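You operate a simulated robot arm through the tools that you are given. There is no shell and no other tool. Be economical: measure what you need, move in short steps, check, and stop when the job is done.

The job below is to be done with a simulated robot arm. You get a single attempt, and the scene is never put back.

JOB
Empty the balloons on 29 and 27, then set the air back in the green.
Fine: air knob to zero first; use their grey buttons; they stay on their spindles.

It is judged by the outcome, as a careful person would: the job done as asked, and still so three seconds after it is handed in. It fails if anything else is knocked over, pushed out of place, dropped, spilled or broken.

ROBOT AND FRAMES
A 6-joint arm with a two-finger gripper on a trunk, on a base that drives. Base frame: it is fixed to the floor where the robot stands at the start and does not move with it; the origin is under the middle of the robot, x ahead of it, y to its left, z up. Readings come in m, rad, newtons and seconds.
With the tool pointing down near the work surface it reaches from about 0.24 to 0.54 m from the robot's upright axis, wherever it stands. Its first joint turns from -2.897 to 2.897 rad. Places, roughly: air knob [0.9, 0, 0.9]; balloon conveyor [2, 1.1, 0.9]; black side lever [0.8, -0.5, 0.7]; blue balloon [1.75, -2.5, 1]; green balloon [1.75, 2.5, 1]; green control cabinet [1, -0.2, 0.5]; light blue balloon [2.5, -1.75, 1]; number fifty-six spindle [1.5, -1.8, 0.9]; number twenty-nine spindle [1.5, -2.2, 0.9]; number twenty-seven spindle [1.5, -2.5, 0.9]; orange balloon [1.75, -1.75, 1]; yellow balloon [2.5, 2.5, 1]. Payload 2.45 kg.
The tool frame sits at the grasp point between the pads (the TCP): z along the fingers, y along the line on which they close. The tips reach 0.026 m beyond it. The gripper opens to 0.096 m. The gripper's body begins 0.069 m behind the TCP.
Orientation is that of the tool frame in the base frame, as a unit quaternion [x, y, z, w]. With the fingers straight down and closing along the base's y, the tool's x points along the base's -x, its y along +y and its z along -z.

CONTROLS
- The arm moves only by the tool drive_tool. Its argument "commands" is a list of rows, each a list of 7 numbers: the shift along the tool's x, y, z in mm, then the turn, a rotation vector about the tool's x, y, z in rad, then the finger opening in mm, from 0 to 96. In form: [[tx, ty, tz, rx, ry, rz, gripper], ...]. A call has 1 to 20 rows; each row is the pose to reach, as a shift and turn from the pose commanded when the call began, along the tool's axes at that moment. A row lasts 0.2 s, in which the tool goes at most 0.05 m and 0.15 rad; a call with a longer step from one row to the next is refused whole, and so is a gripper value outside its range. Where a pose cannot be reached the arm comes as near as it can. A force on the tool above 90 N (or 10 N above the force at the start of the call, whichever is more), or a blocked arm, ends the call early, and 0.2 s more pass. Each finger halts on what it meets, pressing with about 35 N; the grip force reading is that of the motor and also rises with nothing between the fingers. The clock runs only during rows and for 0.2 s after the last one: add rows that repeat a pose to give the fingers time. It gives the time, the measured TCP pose, the force on the tool (base axes), the opening and the grip force at its end, in the units of the frame above (readings bear some noise), with the torque about the TCP (base axes, N m) and any sound that the robot's microphone picked up.
- Cameras (640 x 400 px; columns grow to the right, rows downward): "scene" is now at [0.0299, 0.1372, 1.1406]; the picture's right is [-0.19, -0.98, 0.00], its down [-0.18, 0.03, -0.98] and it looks along [0.97, -0.19, -0.18] (base axes); focal length 293 px, centre (320, 200). "wrist" rides on the gripper at [0.082, 0.003, -0.098] in the tool frame; the picture's right is [-0.04, 1.00, 0.00], its down [-0.73, -0.03, -0.68] and it looks along [-0.68, -0.03, 0.73] (tool axes); focal length 256 px, centre (320, 200). There is no depth. A picture from a camera that has moved, and an enlarged one, comes with that camera's place and axes in the base frame and with its lens.
- snapshot(camera): a new picture of that camera. No time passes.
- raise_lower(by): slides the trunk up (or, below 0, down) by that many m; the arm and the scene camera ride with it, the base frame stays. It gives what a move gives, with no picture.
- drive_base(legs): drives the robot by 1 to 6 legs, each [ahead, turn to the left] in m and rad, along the robot's own axes; the way and the turn of a leg run together, so that a leg with both is an arc; at most 1.5 m and 3.142 rad a leg. The arm and the cameras ride along, it lands a little off, and it stops where it bumps. It gives what a move gives.
- aim_head(pan, tilt): turns the head with the scene camera to pan (to the left, within 2.705 rad either way) and tilt (down, from -0.506 to 1.204), counted from straight ahead of the robot. It gives what a move gives.
- zoom(camera, box): a new picture of the part [left, top, right, bottom] of that camera's present view, enlarged. No time passes.
- sign_off(): hands the job in; it is judged then, once.

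Go step by step. Nothing tells you exact positions but the pictures and the camera data: compare them with the known pose of the tool, close in by small moves and look again before you grip or let go. The budget is 120 turns and 98 pictures, counting those below and the enlarged ones. Unless the task says otherwise, let go and move clear before handing in, and close with one line.

The tools are called after ">>>" as a command line: name --pt "numbers of a row" for each row, then --argument value for the rest, lists and objects as JSON in quotes. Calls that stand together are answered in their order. drive_tool: Moves the arm, as the interface text tells. Its arguments: {"type":"object","properties":{"commands":{"type":"array"}},"required":["commands"]} The other tools are called the same way: raise_lower (by) slides the trunk up or down; drive_base (legs) drives the base; aim_head (pan, tilt) turns the head that bears the scene camera; snapshot (camera) takes a picture; zoom (camera, box) takes an enlarged picture of a part of a camera's view; sign_off () hands the job in.

At the start:

```text
t: 0.0
eef_pos: [0.4357, 0.1172, 0.9835]
tcp_rot: [-0.001, 1.0, 0.001, 0.0]
wrist_force: [0.2, 0.0, -0.2]
ft_torque: [-0.04, 0.01, -0.01]
grip_width: 0.096
gripper_force: 0.0
trunk travel left (down, up): [-0.132, 0.018]
robot x, y, heading: [0.0012, 0.001, -0.001]
head pan, tilt: [-0.192, 0.183]
```

scene: 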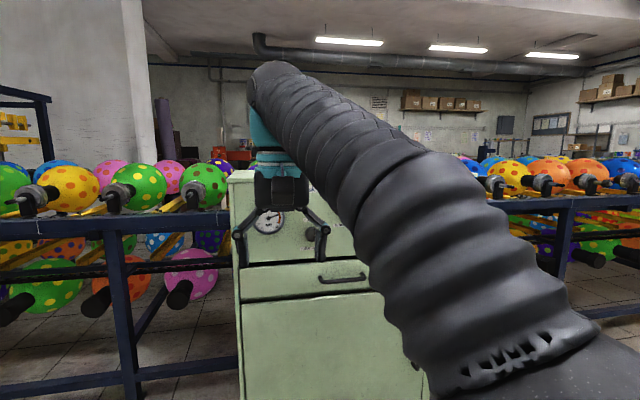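
wrist: 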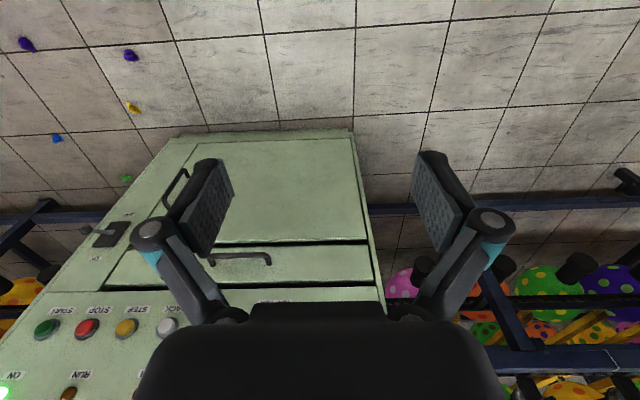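

The arm blocks the scene camera; a green cabinet with gauge, knob and buttons is ahead. I'll look closer at the panel and then at the spindles on the right.

>>> zoom --camera "scene" --box '[220, 160, 440, 300]'

>>> zoom --camera "scene" --box '[460, 130, 640, 250]'

>>> aim_head --pan -0.8 --tilt 0.25

>>> snapshot --camera "scene"

```text
2.86 times, centred on (330, 230) of scene
camera zoom: at [0.0299, 0.1372, 1.1406], right [-0.19, -0.98, 0.0], down [-0.18, 0.03, -0.98], along [0.97, -0.19, -0.18], focal length 836 px, centre (291, 114)
```

zoom: 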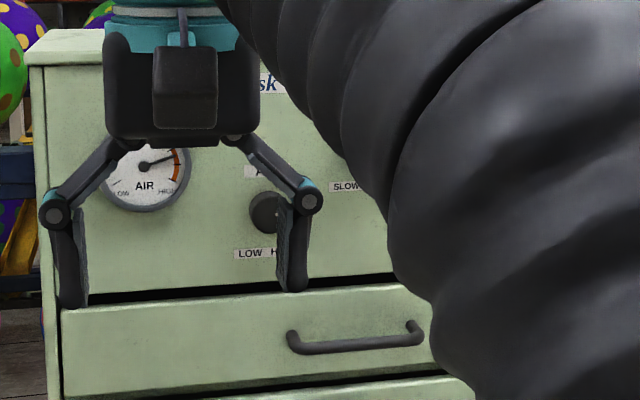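

```text
3.33 times, centred on (550, 190) of scene
camera zoom: at [0.0299, 0.1372, 1.1406], right [-0.19, -0.98, 0.0], down [-0.18, 0.03, -0.98], along [0.97, -0.19, -0.18], focal length 975 px, centre (-447, 233)
```

zoom: 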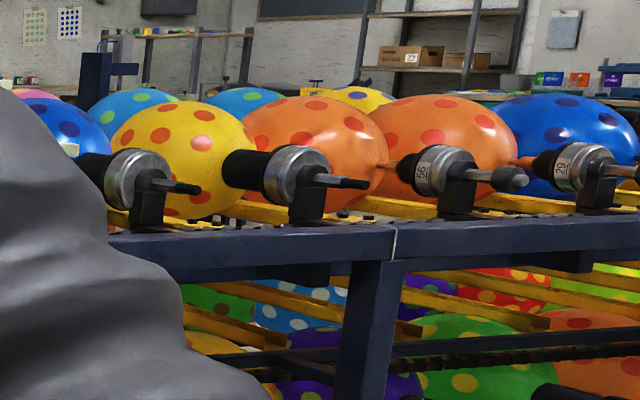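

```text
t: 1.0
eef_pos: [0.4348, 0.1154, 0.9851]
tcp_rot: [0.0, 1.0, 0.0, 0.0]
wrist_force: [0.0, 0.6, 1.0]
ft_torque: [-0.03, 0.02, 0.02]
grip_width: 0.0959
gripper_force: 0.0
trunk travel left (down, up): [-0.132, 0.018]
robot x, y, heading: [0.003, -0.0031, -0.004]
head pan, tilt: [-0.799, 0.25]
```

```text
93 pictures are left
camera scene: at [0.0037, 0.088, 1.1345], right [-0.72, -0.7, 0.0], down [-0.17, 0.18, -0.97], along [0.68, -0.69, -0.25], focal length 293 px, centre (320, 200)
```

scene: 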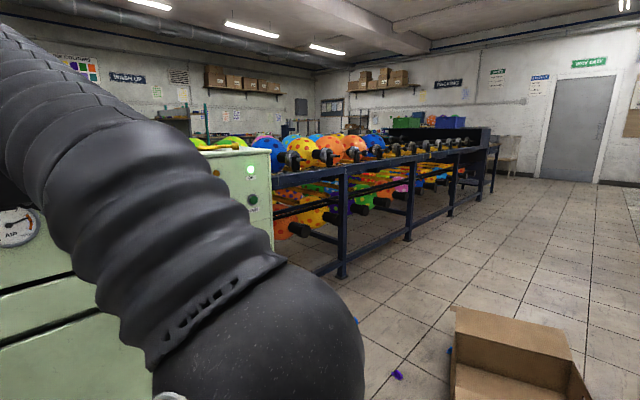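

The knob sits about (0.9, -0.01, 0.87) below and right of the AIR gauge; I'll tip the tool to point forward so that I can see and reach the panel.

>>> drive_tool --pt "-10 0 0 0 -0.143 0 96" --pt "-20 0 0 0 -0.286 0 96" --pt "-30 0 0 0 -0.428 0 96" --pt "-40 0 0 0 -0.571 0 96" --pt "-50 0 0 0 -0.714 0 96" --pt "-60 0 0 0 -0.857 0 96" --pt "-70 0 0 0 -1.0 0 96" --pt "-80 0 0 0 -1.142 0 96" --pt "-90 0 0 0 -1.285 0 96" --pt "-100 0 0 0 -1.428 0 96" --pt "-100 0 0 0 -1.571 0 96" --pt "-100 0 0 0 -1.571 0 96"

>>> aim_head --pan -0.1 --tilt 0.25

>>> snapshot --camera "scene"

>>> snapshot --camera "wrist"

```text
t: 3.6
eef_pos: [0.5352, 0.1181, 0.9844]
tcp_rot: [0.0, 0.707, -0.001, 0.707]
wrist_force: [-0.3, 0.2, -0.8]
ft_torque: [-0.02, -0.01, 0.02]
grip_width: 0.096
gripper_force: 0.0
trunk travel left (down, up): [-0.132, 0.018]
robot x, y, heading: [0.0004, 0.0012, 0.0]
head pan, tilt: [-0.799, 0.25]
```

```text
t: 4.7
eef_pos: [0.5346, 0.1157, 0.9856]
tcp_rot: [-0.001, 0.707, 0.001, 0.707]
wrist_force: [0.0, -0.1, -0.1]
ft_torque: [-0.02, 0.01, -0.01]
grip_width: 0.096
gripper_force: 0.0
trunk travel left (down, up): [-0.132, 0.018]
robot x, y, heading: [-0.0011, 0.0007, -0.0]
head pan, tilt: [-0.099, 0.25]
```

```text
92 pictures are left
camera scene: at [0.0314, 0.1456, 1.1345], right [-0.1, -0.99, 0.0], down [-0.25, 0.02, -0.97], along [0.96, -0.1, -0.25], focal length 293 px, centre (320, 200)
```

scene: 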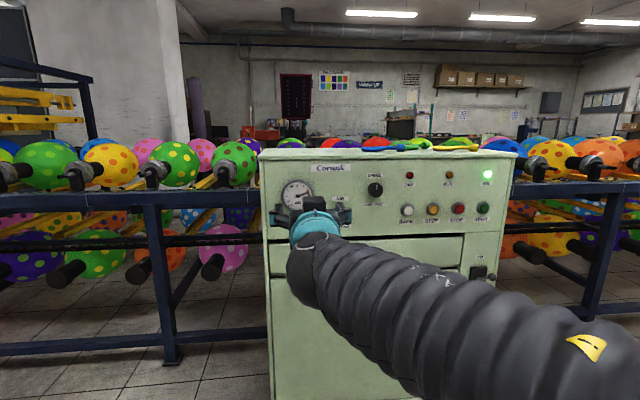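

```text
91 pictures are left
camera wrist: at [0.4348, 0.1199, 0.9037], right [0.0, 1.0, 0.04], down [-0.68, -0.03, 0.73], along [0.73, -0.03, 0.68], focal length 256 px, centre (320, 200)
```

wrist: 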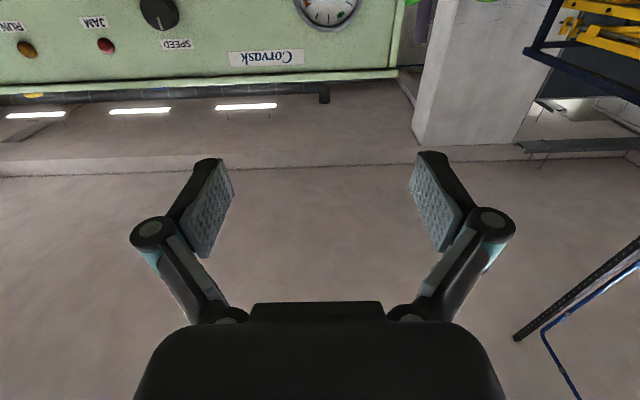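

The panel is nearly clear now. I'll zoom in on it and on the spindles.

>>> zoom --camera "scene" --box '[255, 140, 415, 240]'

>>> zoom --camera "scene" --box '[380, 160, 540, 290]'

>>> zoom --camera "scene" --box '[480, 110, 640, 210]'

```text
4.00 times, centred on (335, 190) of scene
camera zoom: at [0.0314, 0.1456, 1.1345], right [-0.1, -0.99, 0.0], down [-0.25, 0.02, -0.97], along [0.96, -0.1, -0.25], focal length 1170 px, centre (260, 240)
```

zoom: 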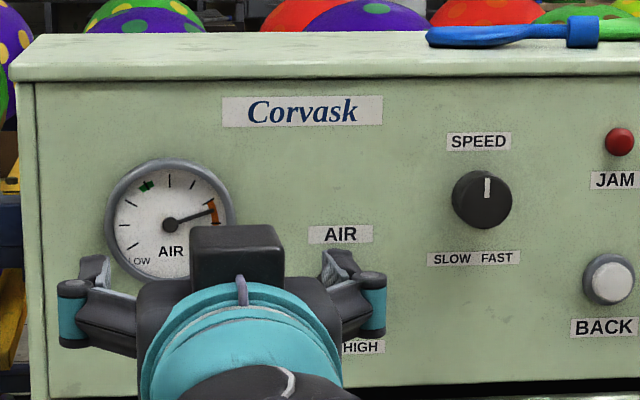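

```text
3.08 times, centred on (460, 225) of scene
camera zoom: at [0.0314, 0.1456, 1.1345], right [-0.1, -0.99, 0.0], down [-0.25, 0.02, -0.97], along [0.96, -0.1, -0.25], focal length 900 px, centre (-111, 123)
```

zoom: 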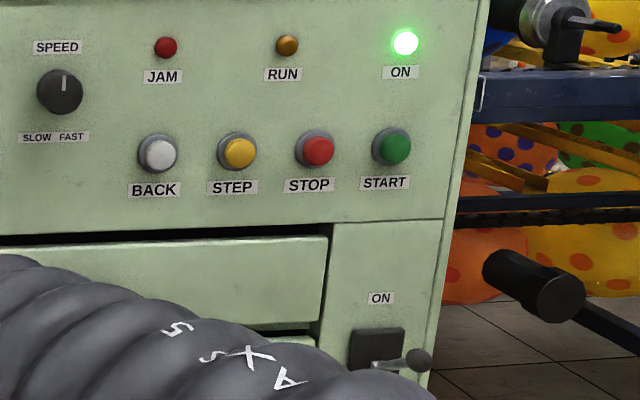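

```text
4.00 times, centred on (560, 160) of scene
camera zoom: at [0.0314, 0.1456, 1.1345], right [-0.1, -0.99, 0.0], down [-0.25, 0.02, -0.97], along [0.96, -0.1, -0.25], focal length 1170 px, centre (-640, 360)
```

zoom: 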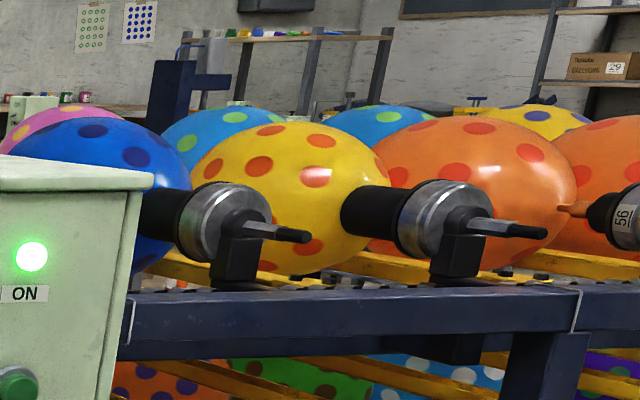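

The needle is in the orange, with the green mark at upper left of the dial; the air knob is behind the gripper. I'll bring the tool to the knob's height and line up, then look with the wrist camera.

>>> drive_tool --pt "25 -30 0 0 0 0 96" --pt "50 -60 0 0 0 0 96" --pt "75 -90 0 0 0 0 96" --pt "100 -115 0 0 0 0 96" --pt "113 -125 0 0 0 0 96" --pt "113 -125 0 0 0 0 96"

>>> snapshot --camera "wrist"

>>> zoom --camera "scene" --box '[255, 140, 415, 240]'

```text
t: 6.1
eef_pos: [0.5338, 0.025, 0.8884]
tcp_rot: [0.002, 0.708, -0.002, 0.706]
wrist_force: [-0.5, -0.3, 0.0]
ft_torque: [-0.04, 0.01, -0.02]
grip_width: 0.0962
gripper_force: 0.0
out of reach, approached as far as the arm can: row 4, 5, 6
trunk travel left (down, up): [-0.132, 0.018]
robot x, y, heading: [0.0021, -0.0033, 0.002]
head pan, tilt: [-0.099, 0.25]
```

```text
87 pictures are left
camera wrist: at [0.4337, 0.0284, 0.8065], right [0.01, 1.0, 0.04], down [-0.68, -0.02, 0.73], along [0.74, -0.03, 0.68], focal length 256 px, centre (320, 200)
```

wrist: 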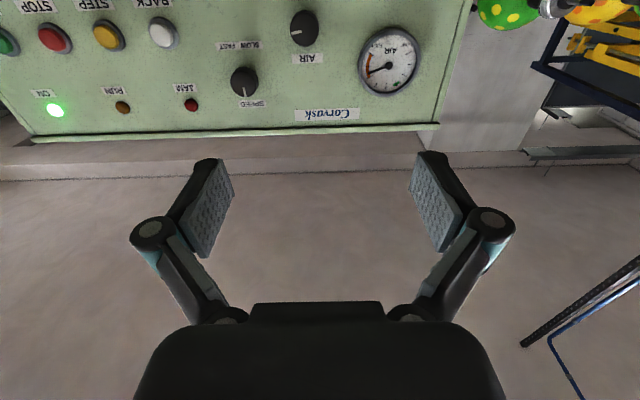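

```text
4.00 times, centred on (335, 190) of scene
camera zoom: at [0.0314, 0.1456, 1.1345], right [-0.1, -1.0, 0.0], down [-0.25, 0.02, -0.97], along [0.96, -0.1, -0.25], focal length 1170 px, centre (260, 240)
```

zoom: 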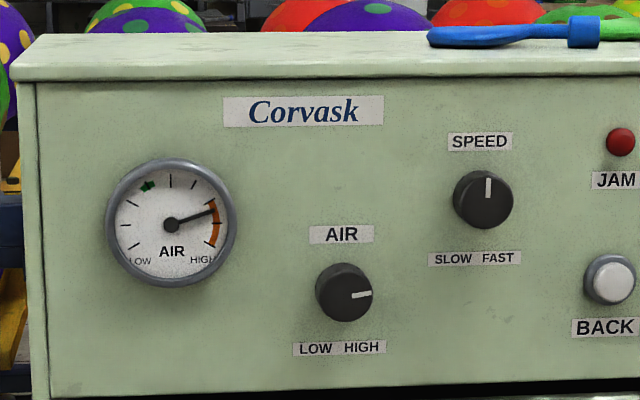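

Knob face sits at about (0.868, -0.002, 0.874), 44 mm wide, pointer about 85° clockwise of up. I lower the trunk to ease the reach and drive forward 0.2 m.

>>> raise_lower --by -0.1

>>> drive_base --legs '[[0.18, 0]]'

>>> drive_tool --pt "-20 0 0 0 0 0 70" --pt "-40 0 0 0 0 0 70" --pt "-60 -5 0 0 0 0 70" --pt "-80 -10 0 0 0 0 70" --pt "-80 -10 0 0 0 0 70"

>>> snapshot --camera "wrist"

>>> snapshot --camera "scene"

```text
t: 7.4
eef_pos: [0.533, 0.0244, 0.7884]
tcp_rot: [0.002, 0.707, -0.002, 0.707]
wrist_force: [-1.0, 0.0, -0.8]
ft_torque: [0.02, 0.01, -0.01]
grip_width: 0.0962
gripper_force: 0.0
trunk travel left (down, up): [-0.032, 0.118]
robot x, y, heading: [-0.0025, -0.0014, -0.004]
head pan, tilt: [-0.099, 0.25]
```

```text
t: 8.9
eef_pos: [0.7158, 0.0245, 0.7882]
tcp_rot: [0.003, 0.707, -0.003, 0.707]
wrist_force: [0.3, 0.2, -0.5]
ft_torque: [0.03, -0.04, -0.03]
grip_width: 0.096
gripper_force: 0.0
trunk travel left (down, up): [-0.032, 0.118]
robot x, y, heading: [0.1807, 0.0028, 0.006]
head pan, tilt: [-0.099, 0.25]
```

```text
t: 10.1
eef_pos: [0.7158, 0.0139, 0.8685]
tcp_rot: [0.003, 0.708, -0.003, 0.706]
wrist_force: [0.3, 0.1, -0.3]
ft_torque: [0.03, -0.01, 0.0]
grip_width: 0.0699
gripper_force: 0.0
trunk travel left (down, up): [-0.032, 0.118]
robot x, y, heading: [0.1873, 0.0, 0.002]
head pan, tilt: [-0.099, 0.25]
```

```text
85 pictures are left
camera wrist: at [0.616, 0.0182, 0.7867], right [0.01, 1.0, 0.04], down [-0.68, -0.02, 0.73], along [0.74, -0.03, 0.68], focal length 256 px, centre (320, 200)
```

wrist: 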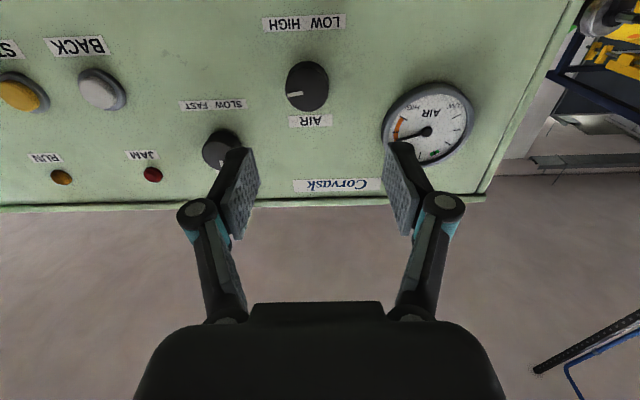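

```text
84 pictures are left
camera scene: at [0.2134, 0.1455, 1.0345], right [-0.1, -0.99, 0.0], down [-0.25, 0.02, -0.97], along [0.96, -0.1, -0.25], focal length 293 px, centre (320, 200)
```

scene: 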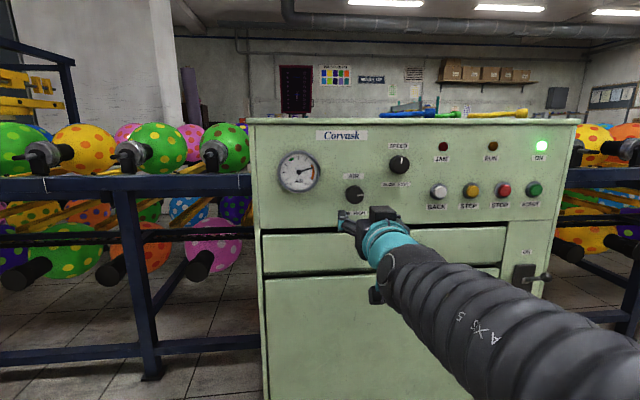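

Knob confirmed near (0.868, -0.004, 0.875). I align with it and advance partway.

>>> drive_tool --pt "-6 -18 0 0 0 0 70" --pt "-6 -18 40 0 0 0 70" --pt "-6 -18 85 0 0 0 70" --pt "-6 -18 85 0 0 0 70"

>>> snapshot --camera "wrist"

>>> zoom --camera "scene" --box '[260, 120, 420, 240]'

```text
t: 11.1
eef_pos: [0.8009, 0.0, 0.8631]
tcp_rot: [0.015, 0.726, -0.019, 0.687]
wrist_force: [0.3, -0.1, 0.7]
ft_torque: [0.01, 0.01, -0.01]
grip_width: 0.0699
gripper_force: 0.0
out of reach, approached as far as the arm can: row 1, 2, 3, 4
trunk travel left (down, up): [-0.032, 0.118]
robot x, y, heading: [0.1832, 0.0017, 0.001]
head pan, tilt: [-0.099, 0.25]
```

```text
83 pictures are left
camera wrist: at [0.6968, 0.0087, 0.7873], right [0.05, 1.0, 0.03], down [-0.64, 0.01, 0.77], along [0.77, -0.06, 0.64], focal length 256 px, centre (320, 200)
```

wrist: 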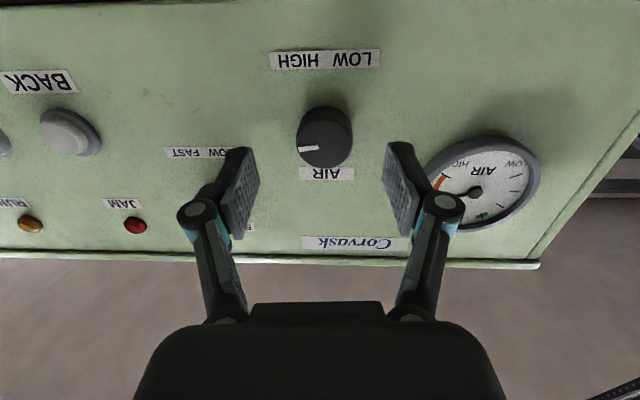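

```text
3.33 times, centred on (340, 180) of scene
camera zoom: at [0.2133, 0.1455, 1.0345], right [-0.1, -0.99, 0.0], down [-0.25, 0.02, -0.97], along [0.96, -0.1, -0.25], focal length 975 px, centre (253, 267)
```

zoom: 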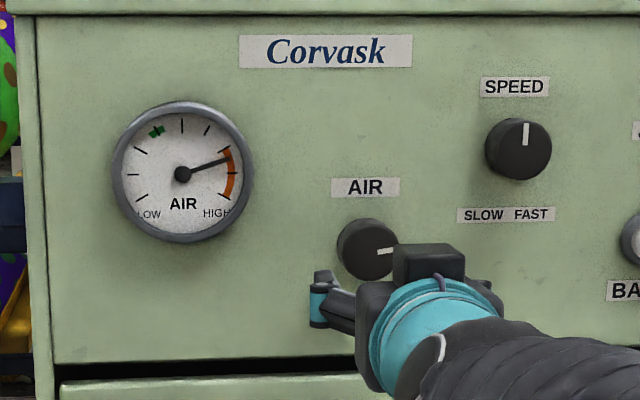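

The arm runs out of reach near its own midline, though it worked at y ≈ +0.1. I'll back off and S-curve the base 0.1 m to the right.

>>> drive_base --legs '[[-0.42, 0], [0.2, -0.5], [0.2, 0.5]]'

>>> drive_tool --pt "0 0 -10 0 0 0 70" --pt "0 0 -20 0 0 0 70"

```text
t: 16.6
eef_pos: [0.7636, -0.0903, 0.8635]
tcp_rot: [0.012, 0.726, -0.015, 0.687]
wrist_force: [0.5, 0.0, 0.5]
ft_torque: [-0.01, 0.01, -0.03]
grip_width: 0.0696
gripper_force: 0.1
trunk travel left (down, up): [-0.032, 0.118]
robot x, y, heading: [0.1415, -0.0969, 0.015]
head pan, tilt: [-0.099, 0.25]
```

```text
t: 17.1
eef_pos: [0.7437, -0.089, 0.8653]
tcp_rot: [0.012, 0.726, -0.015, 0.687]
wrist_force: [0.9, -0.3, -1.3]
ft_torque: [0.01, -0.03, 0.0]
grip_width: 0.0701
gripper_force: 0.2
trunk travel left (down, up): [-0.032, 0.118]
robot x, y, heading: [0.1454, -0.0992, 0.004]
head pan, tilt: [-0.099, 0.25]
```

Now I straighten the tool and shift left to face the knob.

>>> drive_tool --pt "-4 30 0 -0.02 -0.03 0.002 70" --pt "-8 60 0 -0.038 -0.055 0.004 70" --pt "-10 85 0 -0.038 -0.055 0.004 70" --pt "-10 85 0 -0.038 -0.055 0.004 70"

>>> snapshot --camera "wrist"

>>> snapshot --camera "scene"

```text
t: 18.1
eef_pos: [0.7479, -0.0052, 0.8745]
tcp_rot: [0.001, 0.707, -0.002, 0.707]
wrist_force: [-0.6, 0.2, 0.4]
ft_torque: [0.05, -0.02, -0.01]
grip_width: 0.0699
gripper_force: 0.1
trunk travel left (down, up): [-0.032, 0.118]
robot x, y, heading: [0.1445, -0.0988, 0.006]
head pan, tilt: [-0.099, 0.25]
```

```text
81 pictures are left
camera wrist: at [0.6486, -0.0006, 0.7924], right [0.0, 1.0, 0.04], down [-0.68, -0.03, 0.73], along [0.73, -0.03, 0.68], focal length 256 px, centre (320, 200)
```

wrist: 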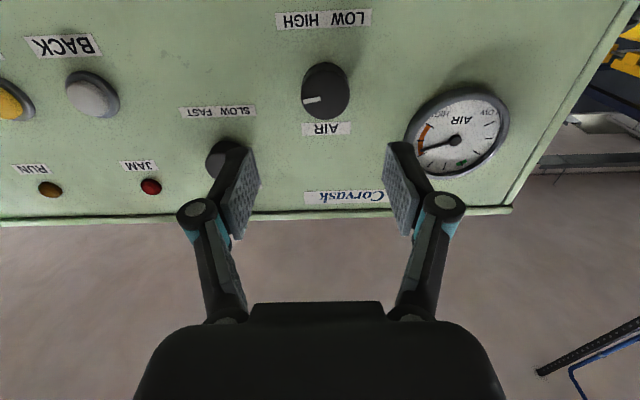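

```text
80 pictures are left
camera scene: at [0.1755, 0.049, 1.0345], right [-0.09, -1.0, 0.0], down [-0.25, 0.02, -0.97], along [0.96, -0.09, -0.25], focal length 293 px, centre (320, 200)
```

scene: 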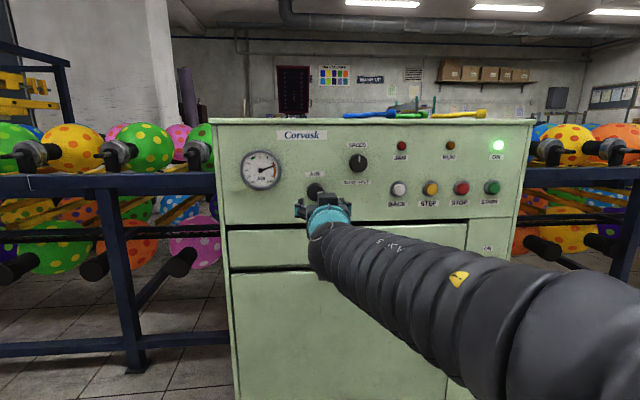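

Aligned well. I test how far the wrist rolls clockwise in free air before gripping.

>>> drive_tool --pt "0 0 0 0 0 0.15 70" --pt "0 0 0 0 0 0.3 70" --pt "0 0 0 0 0 0.45 70" --pt "0 0 0 0 0 0.6 70" --pt "0 0 0 0 0 0.75 70" --pt "0 0 0 0 0 0.9 70" --pt "0 0 0 0 0 1.05 70" --pt "0 0 0 0 0 1.2 70" --pt "0 0 0 0 0 1.35 70" --pt "0 0 0 0 0 1.5 70" --pt "0 0 0 0 0 1.5 70"

>>> snapshot --camera "wrist"

```text
t: 20.6
eef_pos: [0.7435, -0.0093, 0.9305]
tcp_rot: [0.49, 0.53, 0.469, 0.508]
wrist_force: [0.5, -0.9, -0.8]
ft_torque: [0.02, -0.02, 0.01]
grip_width: 0.0701
gripper_force: 0.1
out of reach, approached as far as the arm can: row 6, 7, 8, 9, 10, 11
trunk travel left (down, up): [-0.032, 0.118]
robot x, y, heading: [0.1431, -0.0998, 0.011]
head pan, tilt: [-0.099, 0.25]
```

```text
79 pictures are left
camera wrist: at [0.6435, 0.0725, 0.932], right [0.04, 0.04, 1.0], down [-0.68, -0.73, 0.06], along [0.74, -0.68, -0.01], focal length 256 px, centre (320, 200)
```

wrist: 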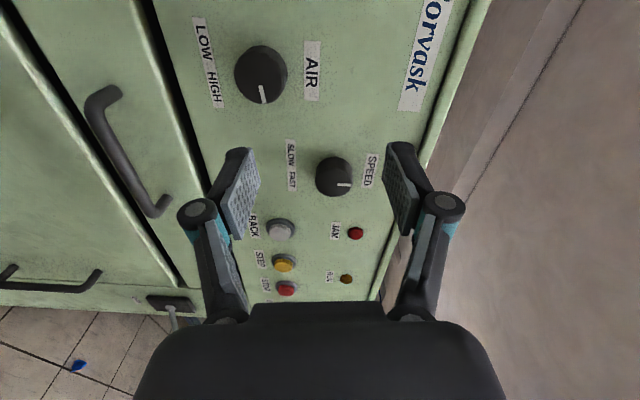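

Roll of +0.75 is fine here, more is not. I return and test the other direction.

>>> drive_tool --pt "0 0 0 0 0 -0.15 70" --pt "0 0 0 0 0 -0.3 70" --pt "0 0 0 0 0 -0.45 70" --pt "0 0 0 0 0 -0.6 70" --pt "0 0 0 0 0 -0.75 70" --pt "0 0 0 0 0 -0.9 70" --pt "0 0 0 0 0 -1.05 70" --pt "0 0 0 0 0 -1.2 70" --pt "0 0 0 0 0 -1.35 70" --pt "0 0 0 0 0 -1.5 70" --pt "0 0 0 0 0 -1.65 70" --pt "0 0 0 0 0 -1.8 70" --pt "0 0 0 0 0 -1.95 70" --pt "0 0 0 0 0 -2.1 70" --pt "0 0 0 0 0 -2.25 70" --pt "0 0 0 0 0 -2.4 70" --pt "0 0 0 0 0 -2.55 70" --pt "0 0 0 0 0 -2.7 70" --pt "0 0 0 0 0 -2.85 70" --pt "0 0 0 0 0 -3.0 70"

```text
t: 24.8
eef_pos: [0.7484, -0.0054, 0.8734]
tcp_rot: [-0.482, 0.517, -0.484, 0.516]
wrist_force: [0.4, -0.3, 0.6]
ft_torque: [0.03, 0.01, 0.02]
grip_width: 0.07
gripper_force: 0.0
out of reach, approached as far as the arm can: row 1, 2, 3, 4
trunk travel left (down, up): [-0.032, 0.118]
robot x, y, heading: [0.1429, -0.0997, 0.008]
head pan, tilt: [-0.099, 0.25]
```

Negative roll works down to -1.5 rad. I test further.

>>> drive_tool --pt "0 0 0 0 0 -0.15 70" --pt "0 0 0 0 0 -0.3 70" --pt "0 0 0 0 0 -0.45 70" --pt "0 0 0 0 0 -0.6 70" --pt "0 0 0 0 0 -0.75 70" --pt "0 0 0 0 0 -0.9 70" --pt "0 0 0 0 0 -1.05 70" --pt "0 0 0 0 0 -1.2 70" --pt "0 0 0 0 0 -1.35 70" --pt "0 0 0 0 0 -1.5 70" --pt "0 0 0 0 0 -1.5 70"

```text
t: 27.1
eef_pos: [0.7493, -0.0041, 0.8746]
tcp_rot: [0.705, -0.05, 0.706, -0.049]
wrist_force: [0.1, -0.2, 0.3]
ft_torque: [0.03, -0.03, 0.02]
grip_width: 0.07
gripper_force: 0.0
trunk travel left (down, up): [-0.032, 0.118]
robot x, y, heading: [0.1436, -0.0986, 0.014]
head pan, tilt: [-0.099, 0.25]
```

The roll range is about +0.75 to beyond -3.0, enough for one big turn. I wind back to +0.6 and then advance.

>>> drive_tool --pt "0 0 0 0 0 0.15 70" --pt "0 0 0 0 0 0.3 70" --pt "0 0 0 0 0 0.45 70" --pt "0 0 0 0 0 0.6 70" --pt "0 0 0 0 0 0.75 70" --pt "0 0 0 0 0 0.9 70" --pt "0 0 0 0 0 1.05 70" --pt "0 0 0 0 0 1.2 70" --pt "0 0 0 0 0 1.35 70" --pt "0 0 0 0 0 1.5 70" --pt "0 0 0 0 0 1.65 70" --pt "0 0 0 0 0 1.8 70" --pt "0 0 0 0 0 1.95 70" --pt "0 0 0 0 0 2.1 70" --pt "0 0 0 0 0 2.25 70" --pt "0 0 0 0 0 2.4 70" --pt "0 0 0 0 0 2.55 70" --pt "0 0 0 0 0 2.7 70" --pt "0 0 0 0 0 2.85 70" --pt "0 0 0 0 0 3.0 70"

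>>> drive_tool --pt "0 0 20 0 0 0.15 70" --pt "0 0 40 0 0 0.3 70" --pt "0 0 60 0 0 0.45 70" --pt "0 0 75 0 0 0.6 70" --pt "0 0 75 0 0 0.6 70"

>>> snapshot --camera "wrist"

>>> zoom --camera "scene" --box '[230, 130, 390, 250]'

```text
t: 31.4
eef_pos: [0.7478, -0.0042, 0.8741]
tcp_rot: [0.002, 0.707, 0.0, 0.707]
wrist_force: [0.7, 0.2, -0.6]
ft_torque: [0.03, -0.02, 0.01]
grip_width: 0.0699
gripper_force: 0.0
trunk travel left (down, up): [-0.032, 0.118]
robot x, y, heading: [0.1461, -0.0969, 0.011]
head pan, tilt: [-0.099, 0.25]
```

```text
t: 32.5
eef_pos: [0.8236, -0.0042, 0.8748]
tcp_rot: [0.211, 0.675, 0.208, 0.676]
wrist_force: [0.4, 0.1, -0.8]
ft_torque: [0.01, 0.06, 0.03]
grip_width: 0.0697
gripper_force: 0.1
trunk travel left (down, up): [-0.032, 0.118]
robot x, y, heading: [0.1477, -0.0957, 0.01]
head pan, tilt: [-0.099, 0.25]
```

```text
78 pictures are left
camera wrist: at [0.7238, 0.0446, 0.8087], right [0.0, 0.8, 0.6], down [-0.68, -0.44, 0.59], along [0.73, -0.41, 0.54], focal length 256 px, centre (320, 200)
```

wrist: 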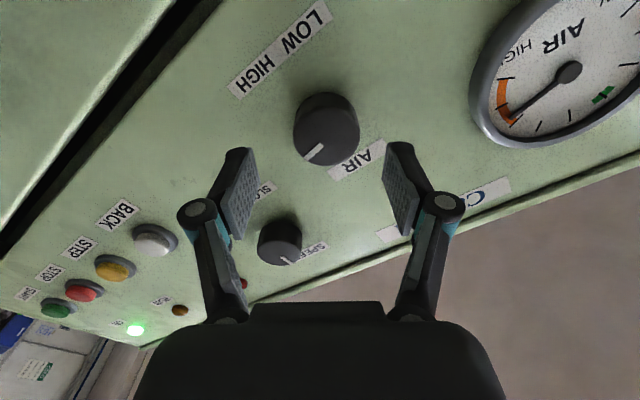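

```text
3.33 times, centred on (310, 190) of scene
camera zoom: at [0.1755, 0.049, 1.0345], right [-0.09, -1.0, 0.0], down [-0.25, 0.02, -0.97], along [0.96, -0.09, -0.25], focal length 975 px, centre (353, 233)
```

zoom: 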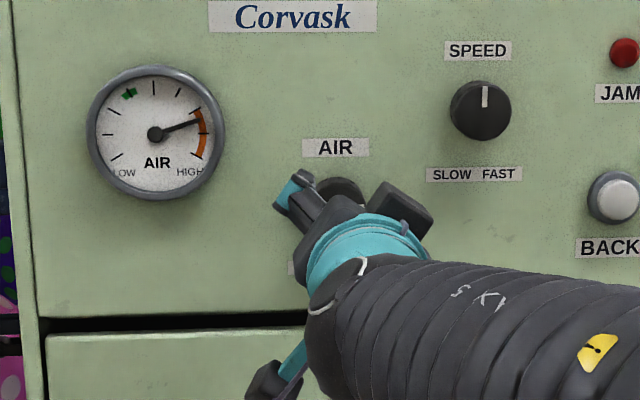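

Knob centred between the fingers. I advance 30 mm and close.

>>> drive_tool --pt "-1 1 15 0 0 0 70" --pt "-1 1 30 0 0 0 70" --pt "-1 1 30 0 0 0 50" --pt "-1 1 30 0 0 0 30" --pt "-1 1 30 0 0 0 30" --pt "-1 1 30 0 0 0 30"

>>> snapshot --camera "wrist"

```text
t: 34.0
eef_pos: [0.8537, -0.0017, 0.8779]
tcp_rot: [0.209, 0.674, 0.208, 0.677]
wrist_force: [11.0, 21.8, 16.2]
ft_torque: [0.08, -0.16, 0.82]
grip_width: 0.0404
gripper_force: 45.4
trunk travel left (down, up): [-0.032, 0.118]
robot x, y, heading: [0.1429, -0.0993, 0.007]
head pan, tilt: [-0.099, 0.25]
```

```text
76 pictures are left
camera wrist: at [0.7531, 0.0467, 0.8116], right [0.0, 0.8, 0.6], down [-0.68, -0.44, 0.59], along [0.73, -0.41, 0.55], focal length 256 px, centre (320, 200)
```

wrist: 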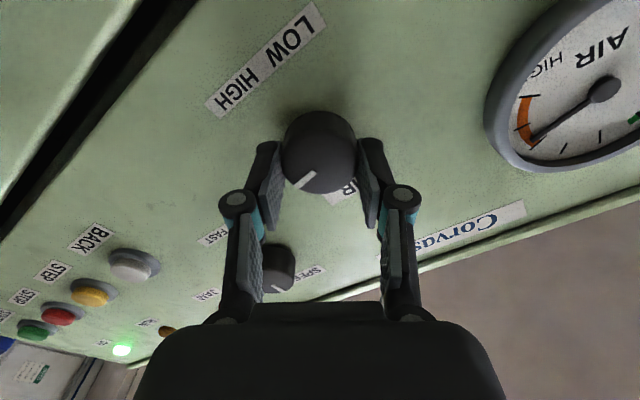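

Gripped at 40 mm, with slight side load; I shift 1.5 mm and turn the knob counter-clockwise.

>>> drive_tool --pt "0 1.5 0 0 0 -0.1 28" --pt "0 1.5 0 0 0 -0.25 28" --pt "0 1.5 0 0 0 -0.4 28" --pt "0 1.5 0 0 0 -0.55 28" --pt "0 1.5 0 0 0 -0.7 28" --pt "0 1.5 0 0 0 -0.85 28"

>>> zoom --camera "scene" --box '[230, 130, 390, 250]'

>>> snapshot --camera "wrist"

```text
t: 35.4
eef_pos: [0.8515, 0.0001, 0.875]
tcp_rot: [-0.091, 0.702, -0.091, 0.701]
wrist_force: [-3.8, 31.4, 7.8]
ft_torque: [-0.04, 0.0, 0.87]
grip_width: 0.0404
gripper_force: 44.7
trunk travel left (down, up): [-0.032, 0.118]
robot x, y, heading: [0.1483, -0.0955, 0.01]
head pan, tilt: [-0.099, 0.25]
```

```text
3.33 times, centred on (310, 190) of scene
camera zoom: at [0.1741, 0.0513, 1.034], right [-0.09, -1.0, 0.0], down [-0.25, 0.02, -0.97], along [0.97, -0.08, -0.25], focal length 975 px, centre (353, 233)
```

zoom: 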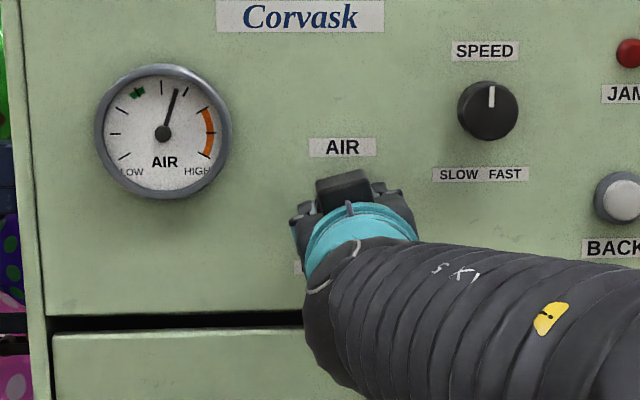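

```text
74 pictures are left
camera wrist: at [0.752, -0.0177, 0.7945], right [0.0, 0.98, -0.21], down [-0.68, 0.16, 0.72], along [0.74, 0.15, 0.66], focal length 256 px, centre (320, 200)
```

wrist: 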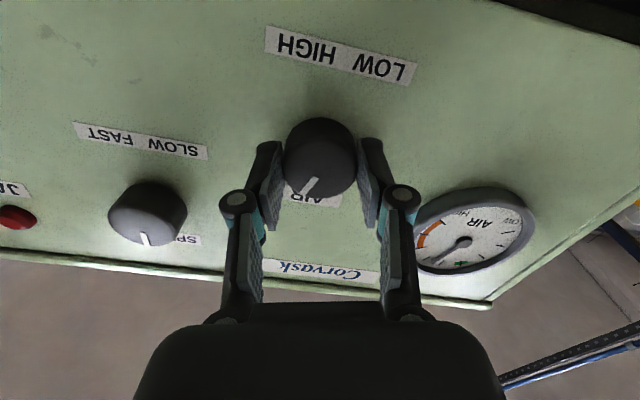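

It turns: the needle fell from the orange to just past top. I continue counter-clockwise, easing the side load.

>>> drive_tool --pt "0 -1 0 0 0 -0.15 28" --pt "0 -2 0 0 0 -0.3 28" --pt "0 -2 0 0 0 -0.45 28" --pt "0 -2 0 0 0 -0.6 28" --pt "0 -2 0 0 0 -0.75 28" --pt "0 -2 0 0 0 -0.9 28" --pt "0 -2 0 0 0 -1.05 28" --pt "0 -2 0 0 0 -1.2 28" --pt "0 -2 0 0 0 -1.35 28" --pt "0 -2 0 0 0 -1.5 28"

>>> zoom --camera "scene" --box '[230, 130, 390, 250]'

```text
t: 37.5
eef_pos: [0.8538, -0.0024, 0.8755]
tcp_rot: [0.544, -0.452, 0.544, -0.452]
wrist_force: [-18.9, 24.0, -20.9]
ft_torque: [-0.04, 0.66, 0.54]
grip_width: 0.0405
gripper_force: 44.9
trunk travel left (down, up): [-0.032, 0.118]
robot x, y, heading: [0.1457, -0.0933, 0.01]
head pan, tilt: [-0.099, 0.25]
```

```text
3.33 times, centred on (310, 190) of scene
camera zoom: at [0.1752, 0.0514, 1.0342], right [-0.09, -1.0, 0.0], down [-0.25, 0.02, -0.97], along [0.97, -0.09, -0.25], focal length 975 px, centre (353, 233)
```

zoom: 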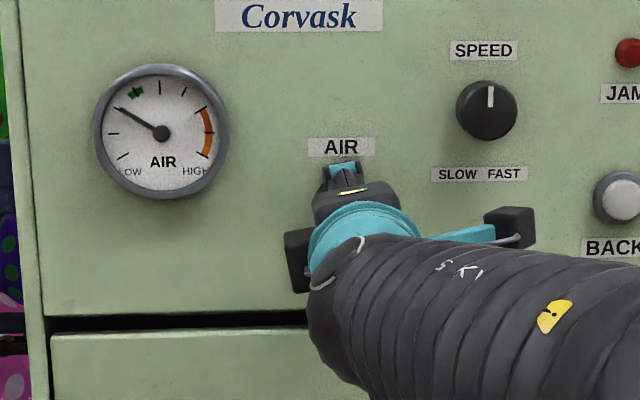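

Needle is now below the green. Continuing to the stop.

>>> drive_tool --pt "0 0 0 0 0 -0.15 28" --pt "0 0 0 0 0 -0.3 28" --pt "0 0 0 0 0 -0.45 28" --pt "0 0 0 0 0 -0.6 28" --pt "0 0 0 0 0 -0.75 28" --pt "0 0 0 0 0 -0.9 28" --pt "0 0 0 0 0 -1.05 28" --pt "0 0 0 0 0 -1.2 28"

>>> zoom --camera "scene" --box '[230, 130, 390, 250]'

>>> snapshot --camera "wrist"

```text
t: 39.4
eef_pos: [0.8523, -0.0012, 0.8787]
tcp_rot: [0.703, -0.065, 0.705, -0.067]
wrist_force: [14.8, 38.4, 9.4]
ft_torque: [0.12, 0.75, 1.07]
grip_width: 0.0401
gripper_force: 45.3
trunk travel left (down, up): [-0.032, 0.118]
robot x, y, heading: [0.1431, -0.0953, 0.018]
head pan, tilt: [-0.099, 0.25]
```

```text
3.33 times, centred on (310, 190) of scene
camera zoom: at [0.1751, 0.0527, 1.0343], right [-0.08, -1.0, 0.0], down [-0.25, 0.02, -0.97], along [0.97, -0.08, -0.25], focal length 975 px, centre (353, 233)
```

zoom: 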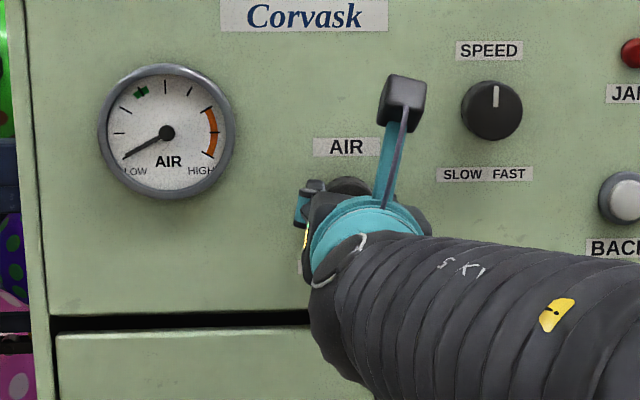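

```text
71 pictures are left
camera wrist: at [0.7534, -0.0192, 0.9572], right [0.0, -0.97, -0.22], down [-0.68, 0.16, -0.72], along [0.74, 0.15, -0.66], focal length 256 px, centre (320, 200)
```

wrist: 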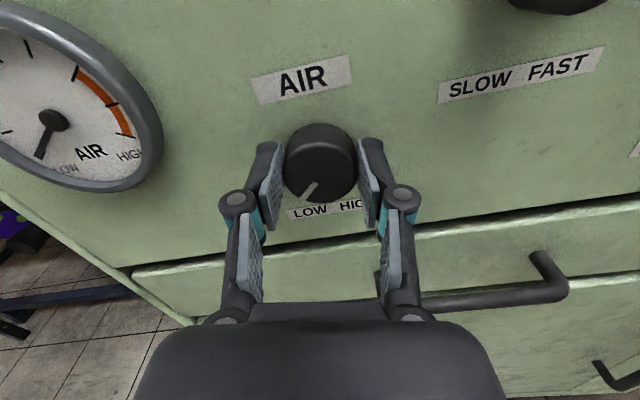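

The needle points at LOW's first tick. I press a little further to see if it's at the stop.

>>> drive_tool --pt "0 0 0 0 0 -0.1 28" --pt "0 0 0 0 0 -0.2 28" --pt "0 0 0 0 0 -0.35 28" --pt "0 0 0 0 0 -0.35 28"

>>> zoom --camera "scene" --box '[240, 140, 340, 210]'

>>> snapshot --camera "wrist"

```text
t: 40.4
eef_pos: [0.8528, -0.003, 0.8763]
tcp_rot: [0.705, 0.056, 0.705, 0.058]
wrist_force: [-9.3, 26.8, 0.1]
ft_torque: [0.2, -0.02, 0.85]
grip_width: 0.0475
gripper_force: 15.0
trunk travel left (down, up): [-0.032, 0.118]
robot x, y, heading: [0.1454, -0.0931, 0.013]
head pan, tilt: [-0.099, 0.25]
```

```text
5.71 times, centred on (290, 175) of scene
camera zoom: at [0.1743, 0.052, 1.0341], right [-0.09, -1.0, 0.0], down [-0.25, 0.02, -0.97], along [0.97, -0.09, -0.25], focal length 1672 px, centre (491, 343)
```

zoom: 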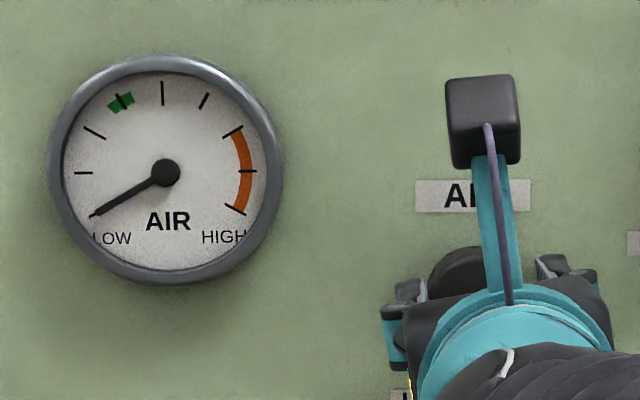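

```text
69 pictures are left
camera wrist: at [0.7527, 0.0067, 0.9572], right [0.0, -0.99, 0.12], down [-0.68, -0.09, -0.73], along [0.73, -0.08, -0.67], focal length 256 px, centre (320, 200)
```

wrist: 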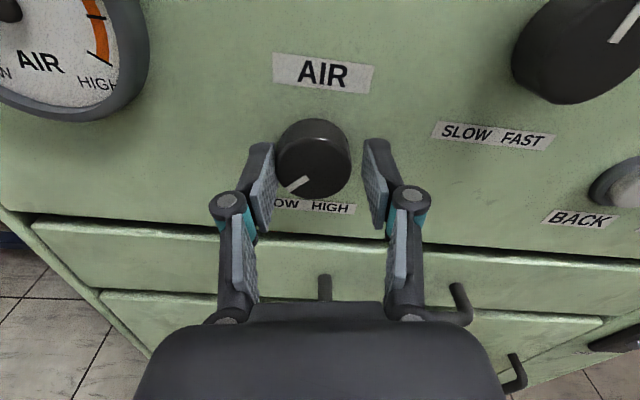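

The grip slipped at the end stop and the needle sits at the LOW end: air is at zero. I release, back away, and look to the right for the spindles and route.

>>> drive_tool --pt "0 0 0 0 0 0 70" --pt "0 0 0 0 0 0 75" --pt "0 0 -40 0 0 0 75" --pt "0 0 -80 0 0 0 75" --pt "0 0 -120 0 0 0 75" --pt "0 0 -120 0 0 0 75"

>>> drive_base --legs '[[-0.3, 0]]'

>>> aim_head --pan -1.2 --tilt 0.45

>>> snapshot --camera "scene"

>>> snapshot --camera "wrist"

```text
t: 41.8
eef_pos: [0.7337, -0.0065, 0.8768]
tcp_rot: [0.705, 0.055, 0.705, 0.057]
wrist_force: [-0.2, 0.7, 0.0]
ft_torque: [-0.01, 0.0, 0.0]
grip_width: 0.0748
gripper_force: 0.0
trunk travel left (down, up): [-0.032, 0.118]
robot x, y, heading: [0.1449, -0.1003, 0.009]
head pan, tilt: [-0.099, 0.25]
```

```text
t: 43.8
eef_pos: [0.4323, -0.0062, 0.8775]
tcp_rot: [0.705, 0.057, 0.705, 0.056]
wrist_force: [-0.2, -0.3, 0.1]
ft_torque: [0.01, 0.0, -0.01]
grip_width: 0.0749
gripper_force: 0.1
trunk travel left (down, up): [-0.032, 0.118]
robot x, y, heading: [-0.1576, -0.1035, 0.008]
head pan, tilt: [-0.099, 0.25]
```

```text
t: 45.1
eef_pos: [0.432, -0.0081, 0.8761]
tcp_rot: [0.705, 0.056, 0.705, 0.057]
wrist_force: [-0.3, 0.8, -0.3]
ft_torque: [0.02, 0.02, 0.0]
grip_width: 0.075
gripper_force: 0.1
trunk travel left (down, up): [-0.032, 0.118]
robot x, y, heading: [-0.1552, -0.1054, 0.008]
head pan, tilt: [-1.201, 0.45]
```

```text
68 pictures are left
camera scene: at [-0.1857, -0.0326, 1.0158], right [-0.93, -0.37, 0.0], down [-0.16, 0.4, -0.9], along [0.34, -0.84, -0.43], focal length 293 px, centre (320, 200)
```

scene: 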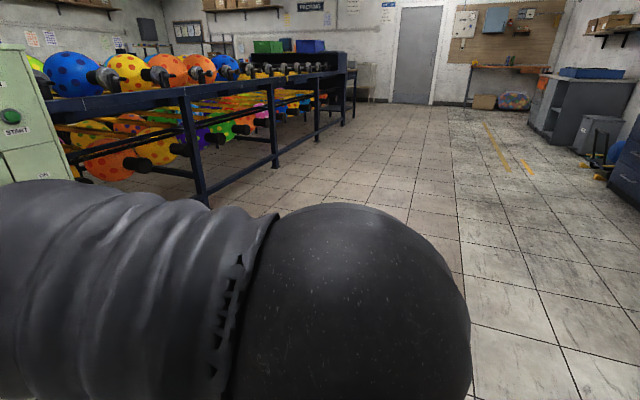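

```text
67 pictures are left
camera wrist: at [0.3326, 0.0028, 0.958], right [0.0, -0.99, 0.12], down [-0.68, -0.09, -0.73], along [0.73, -0.08, -0.67], focal length 256 px, centre (320, 200)
```

wrist: 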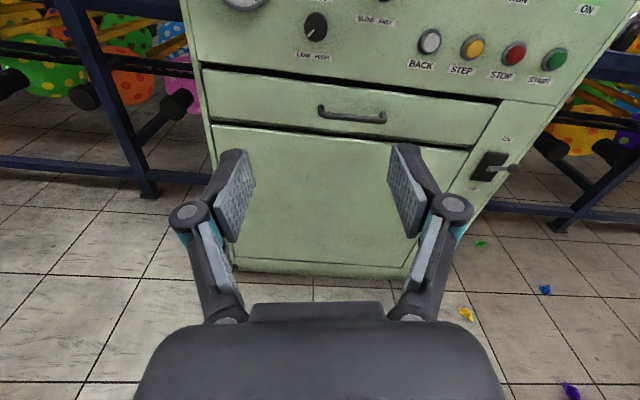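

The arm's shoulder hides the box on the floor. I turn the base to the right to face along the line and look again.

>>> drive_base --legs '[[-0.3, 0], [0, -1.57]]'

>>> aim_head --pan 0.1 --tilt 0.5

>>> snapshot --camera "scene"

>>> snapshot --camera "wrist"

```text
t: 51.0
eef_pos: [-0.3548, -0.6936, 0.8767]
tcp_rot: [0.541, -0.455, 0.462, 0.535]
wrist_force: [-0.5, 0.8, -0.1]
ft_torque: [0.02, 0.01, 0.01]
grip_width: 0.075
gripper_force: 0.1
trunk travel left (down, up): [-0.032, 0.118]
robot x, y, heading: [-0.4606, -0.106, -1.542]
head pan, tilt: [-1.201, 0.45]
```

```text
t: 52.4
eef_pos: [-0.3558, -0.693, 0.877]
tcp_rot: [0.542, -0.454, 0.464, 0.534]
wrist_force: [-1.1, 0.2, -0.3]
ft_torque: [0.02, -0.03, 0.02]
grip_width: 0.075
gripper_force: 0.1
trunk travel left (down, up): [-0.032, 0.118]
robot x, y, heading: [-0.4602, -0.105, -1.543]
head pan, tilt: [0.099, 0.499]
```

```text
66 pictures are left
camera scene: at [-0.293, -0.134, 1.0114], right [-0.99, -0.12, 0.0], down [-0.06, 0.47, -0.88], along [0.11, -0.87, -0.48], focal length 293 px, centre (320, 200)
```

scene: 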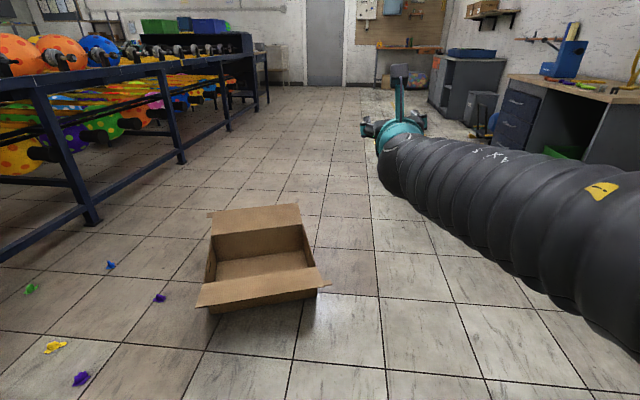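

```text
65 pictures are left
camera wrist: at [-0.3489, -0.5943, 0.958], right [-0.99, -0.02, 0.12], down [-0.1, 0.68, -0.73], along [-0.07, -0.74, -0.67], focal length 256 px, centre (320, 200)
```

wrist: 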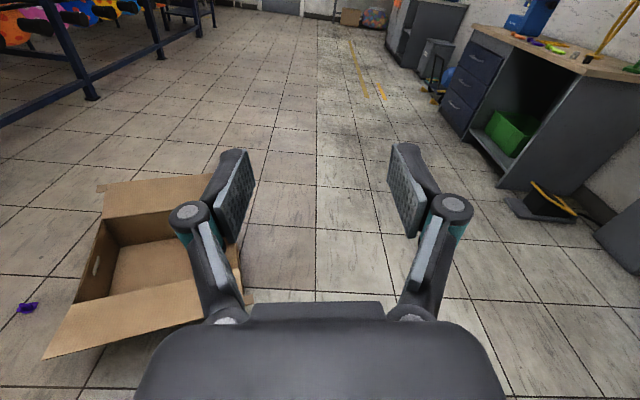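

The box is at x -0.15…0.4, y -0.95…-1.6; I'll pass it on its far side at x ≈ -0.63, then turn to face the spindles.

>>> drive_base --legs '[[0.4, -0.5], [0.4, 0.5], [1.45, 0]]'

>>> aim_head --pan 1.4 --tilt 0.3

>>> snapshot --camera "scene"

```text
t: 63.9
eef_pos: [-0.4447, -2.9366, 0.8778]
tcp_rot: [0.547, -0.447, 0.47, 0.529]
wrist_force: [0.5, 0.7, -0.5]
ft_torque: [0.0, -0.01, 0.02]
grip_width: 0.0749
gripper_force: 0.0
trunk travel left (down, up): [-0.032, 0.118]
robot x, y, heading: [-0.5618, -2.3456, -1.521]
head pan, tilt: [0.099, 0.499]
```

```text
t: 65.4
eef_pos: [-0.4447, -2.9349, 0.8762]
tcp_rot: [0.547, -0.448, 0.471, 0.528]
wrist_force: [-0.5, -0.1, -0.2]
ft_torque: [0.02, 0.0, 0.03]
grip_width: 0.0748
gripper_force: 0.1
trunk travel left (down, up): [-0.032, 0.118]
robot x, y, heading: [-0.5659, -2.3484, -1.517]
head pan, tilt: [1.4, 0.3]
```

```text
64 pictures are left
camera scene: at [-0.3183, -2.2951, 1.0297], right [-0.12, -0.99, 0.0], down [-0.29, 0.04, -0.96], along [0.95, -0.11, -0.3], focal length 293 px, centre (320, 200)
```

scene: 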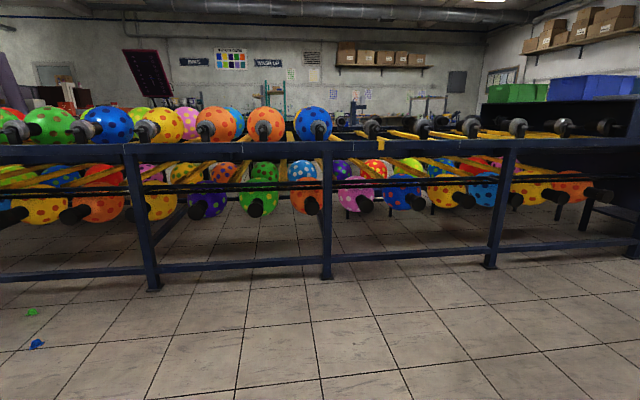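

Clear floor ahead. I zoom to read the spindle numbers.

>>> zoom --camera "scene" --box '[180, 95, 340, 195]'

>>> zoom --camera "scene" --box '[320, 95, 480, 195]'

```text
4.00 times, centred on (260, 145) of scene
camera zoom: at [-0.3183, -2.2951, 1.0297], right [-0.12, -0.99, 0.0], down [-0.29, 0.04, -0.96], along [0.95, -0.11, -0.3], focal length 1170 px, centre (560, 420)
```

zoom: 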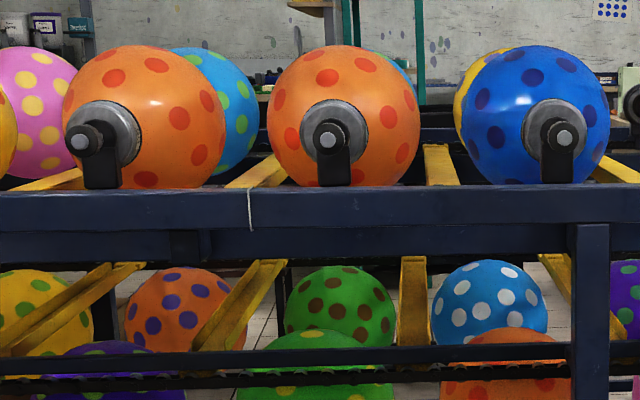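

```text
4.00 times, centred on (400, 145) of scene
camera zoom: at [-0.3183, -2.2951, 1.0297], right [-0.12, -0.99, 0.0], down [-0.29, 0.04, -0.96], along [0.95, -0.11, -0.3], focal length 1170 px, centre (0, 420)
```

zoom: 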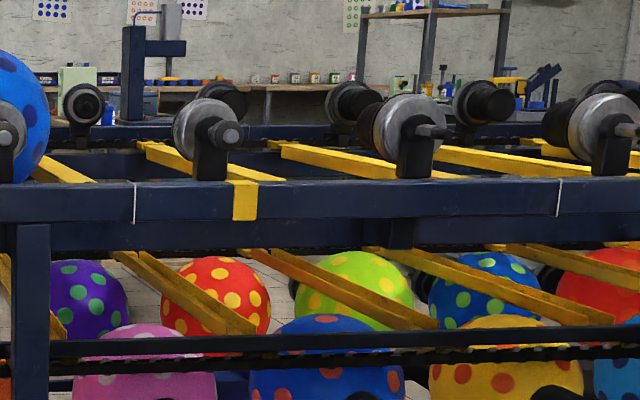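

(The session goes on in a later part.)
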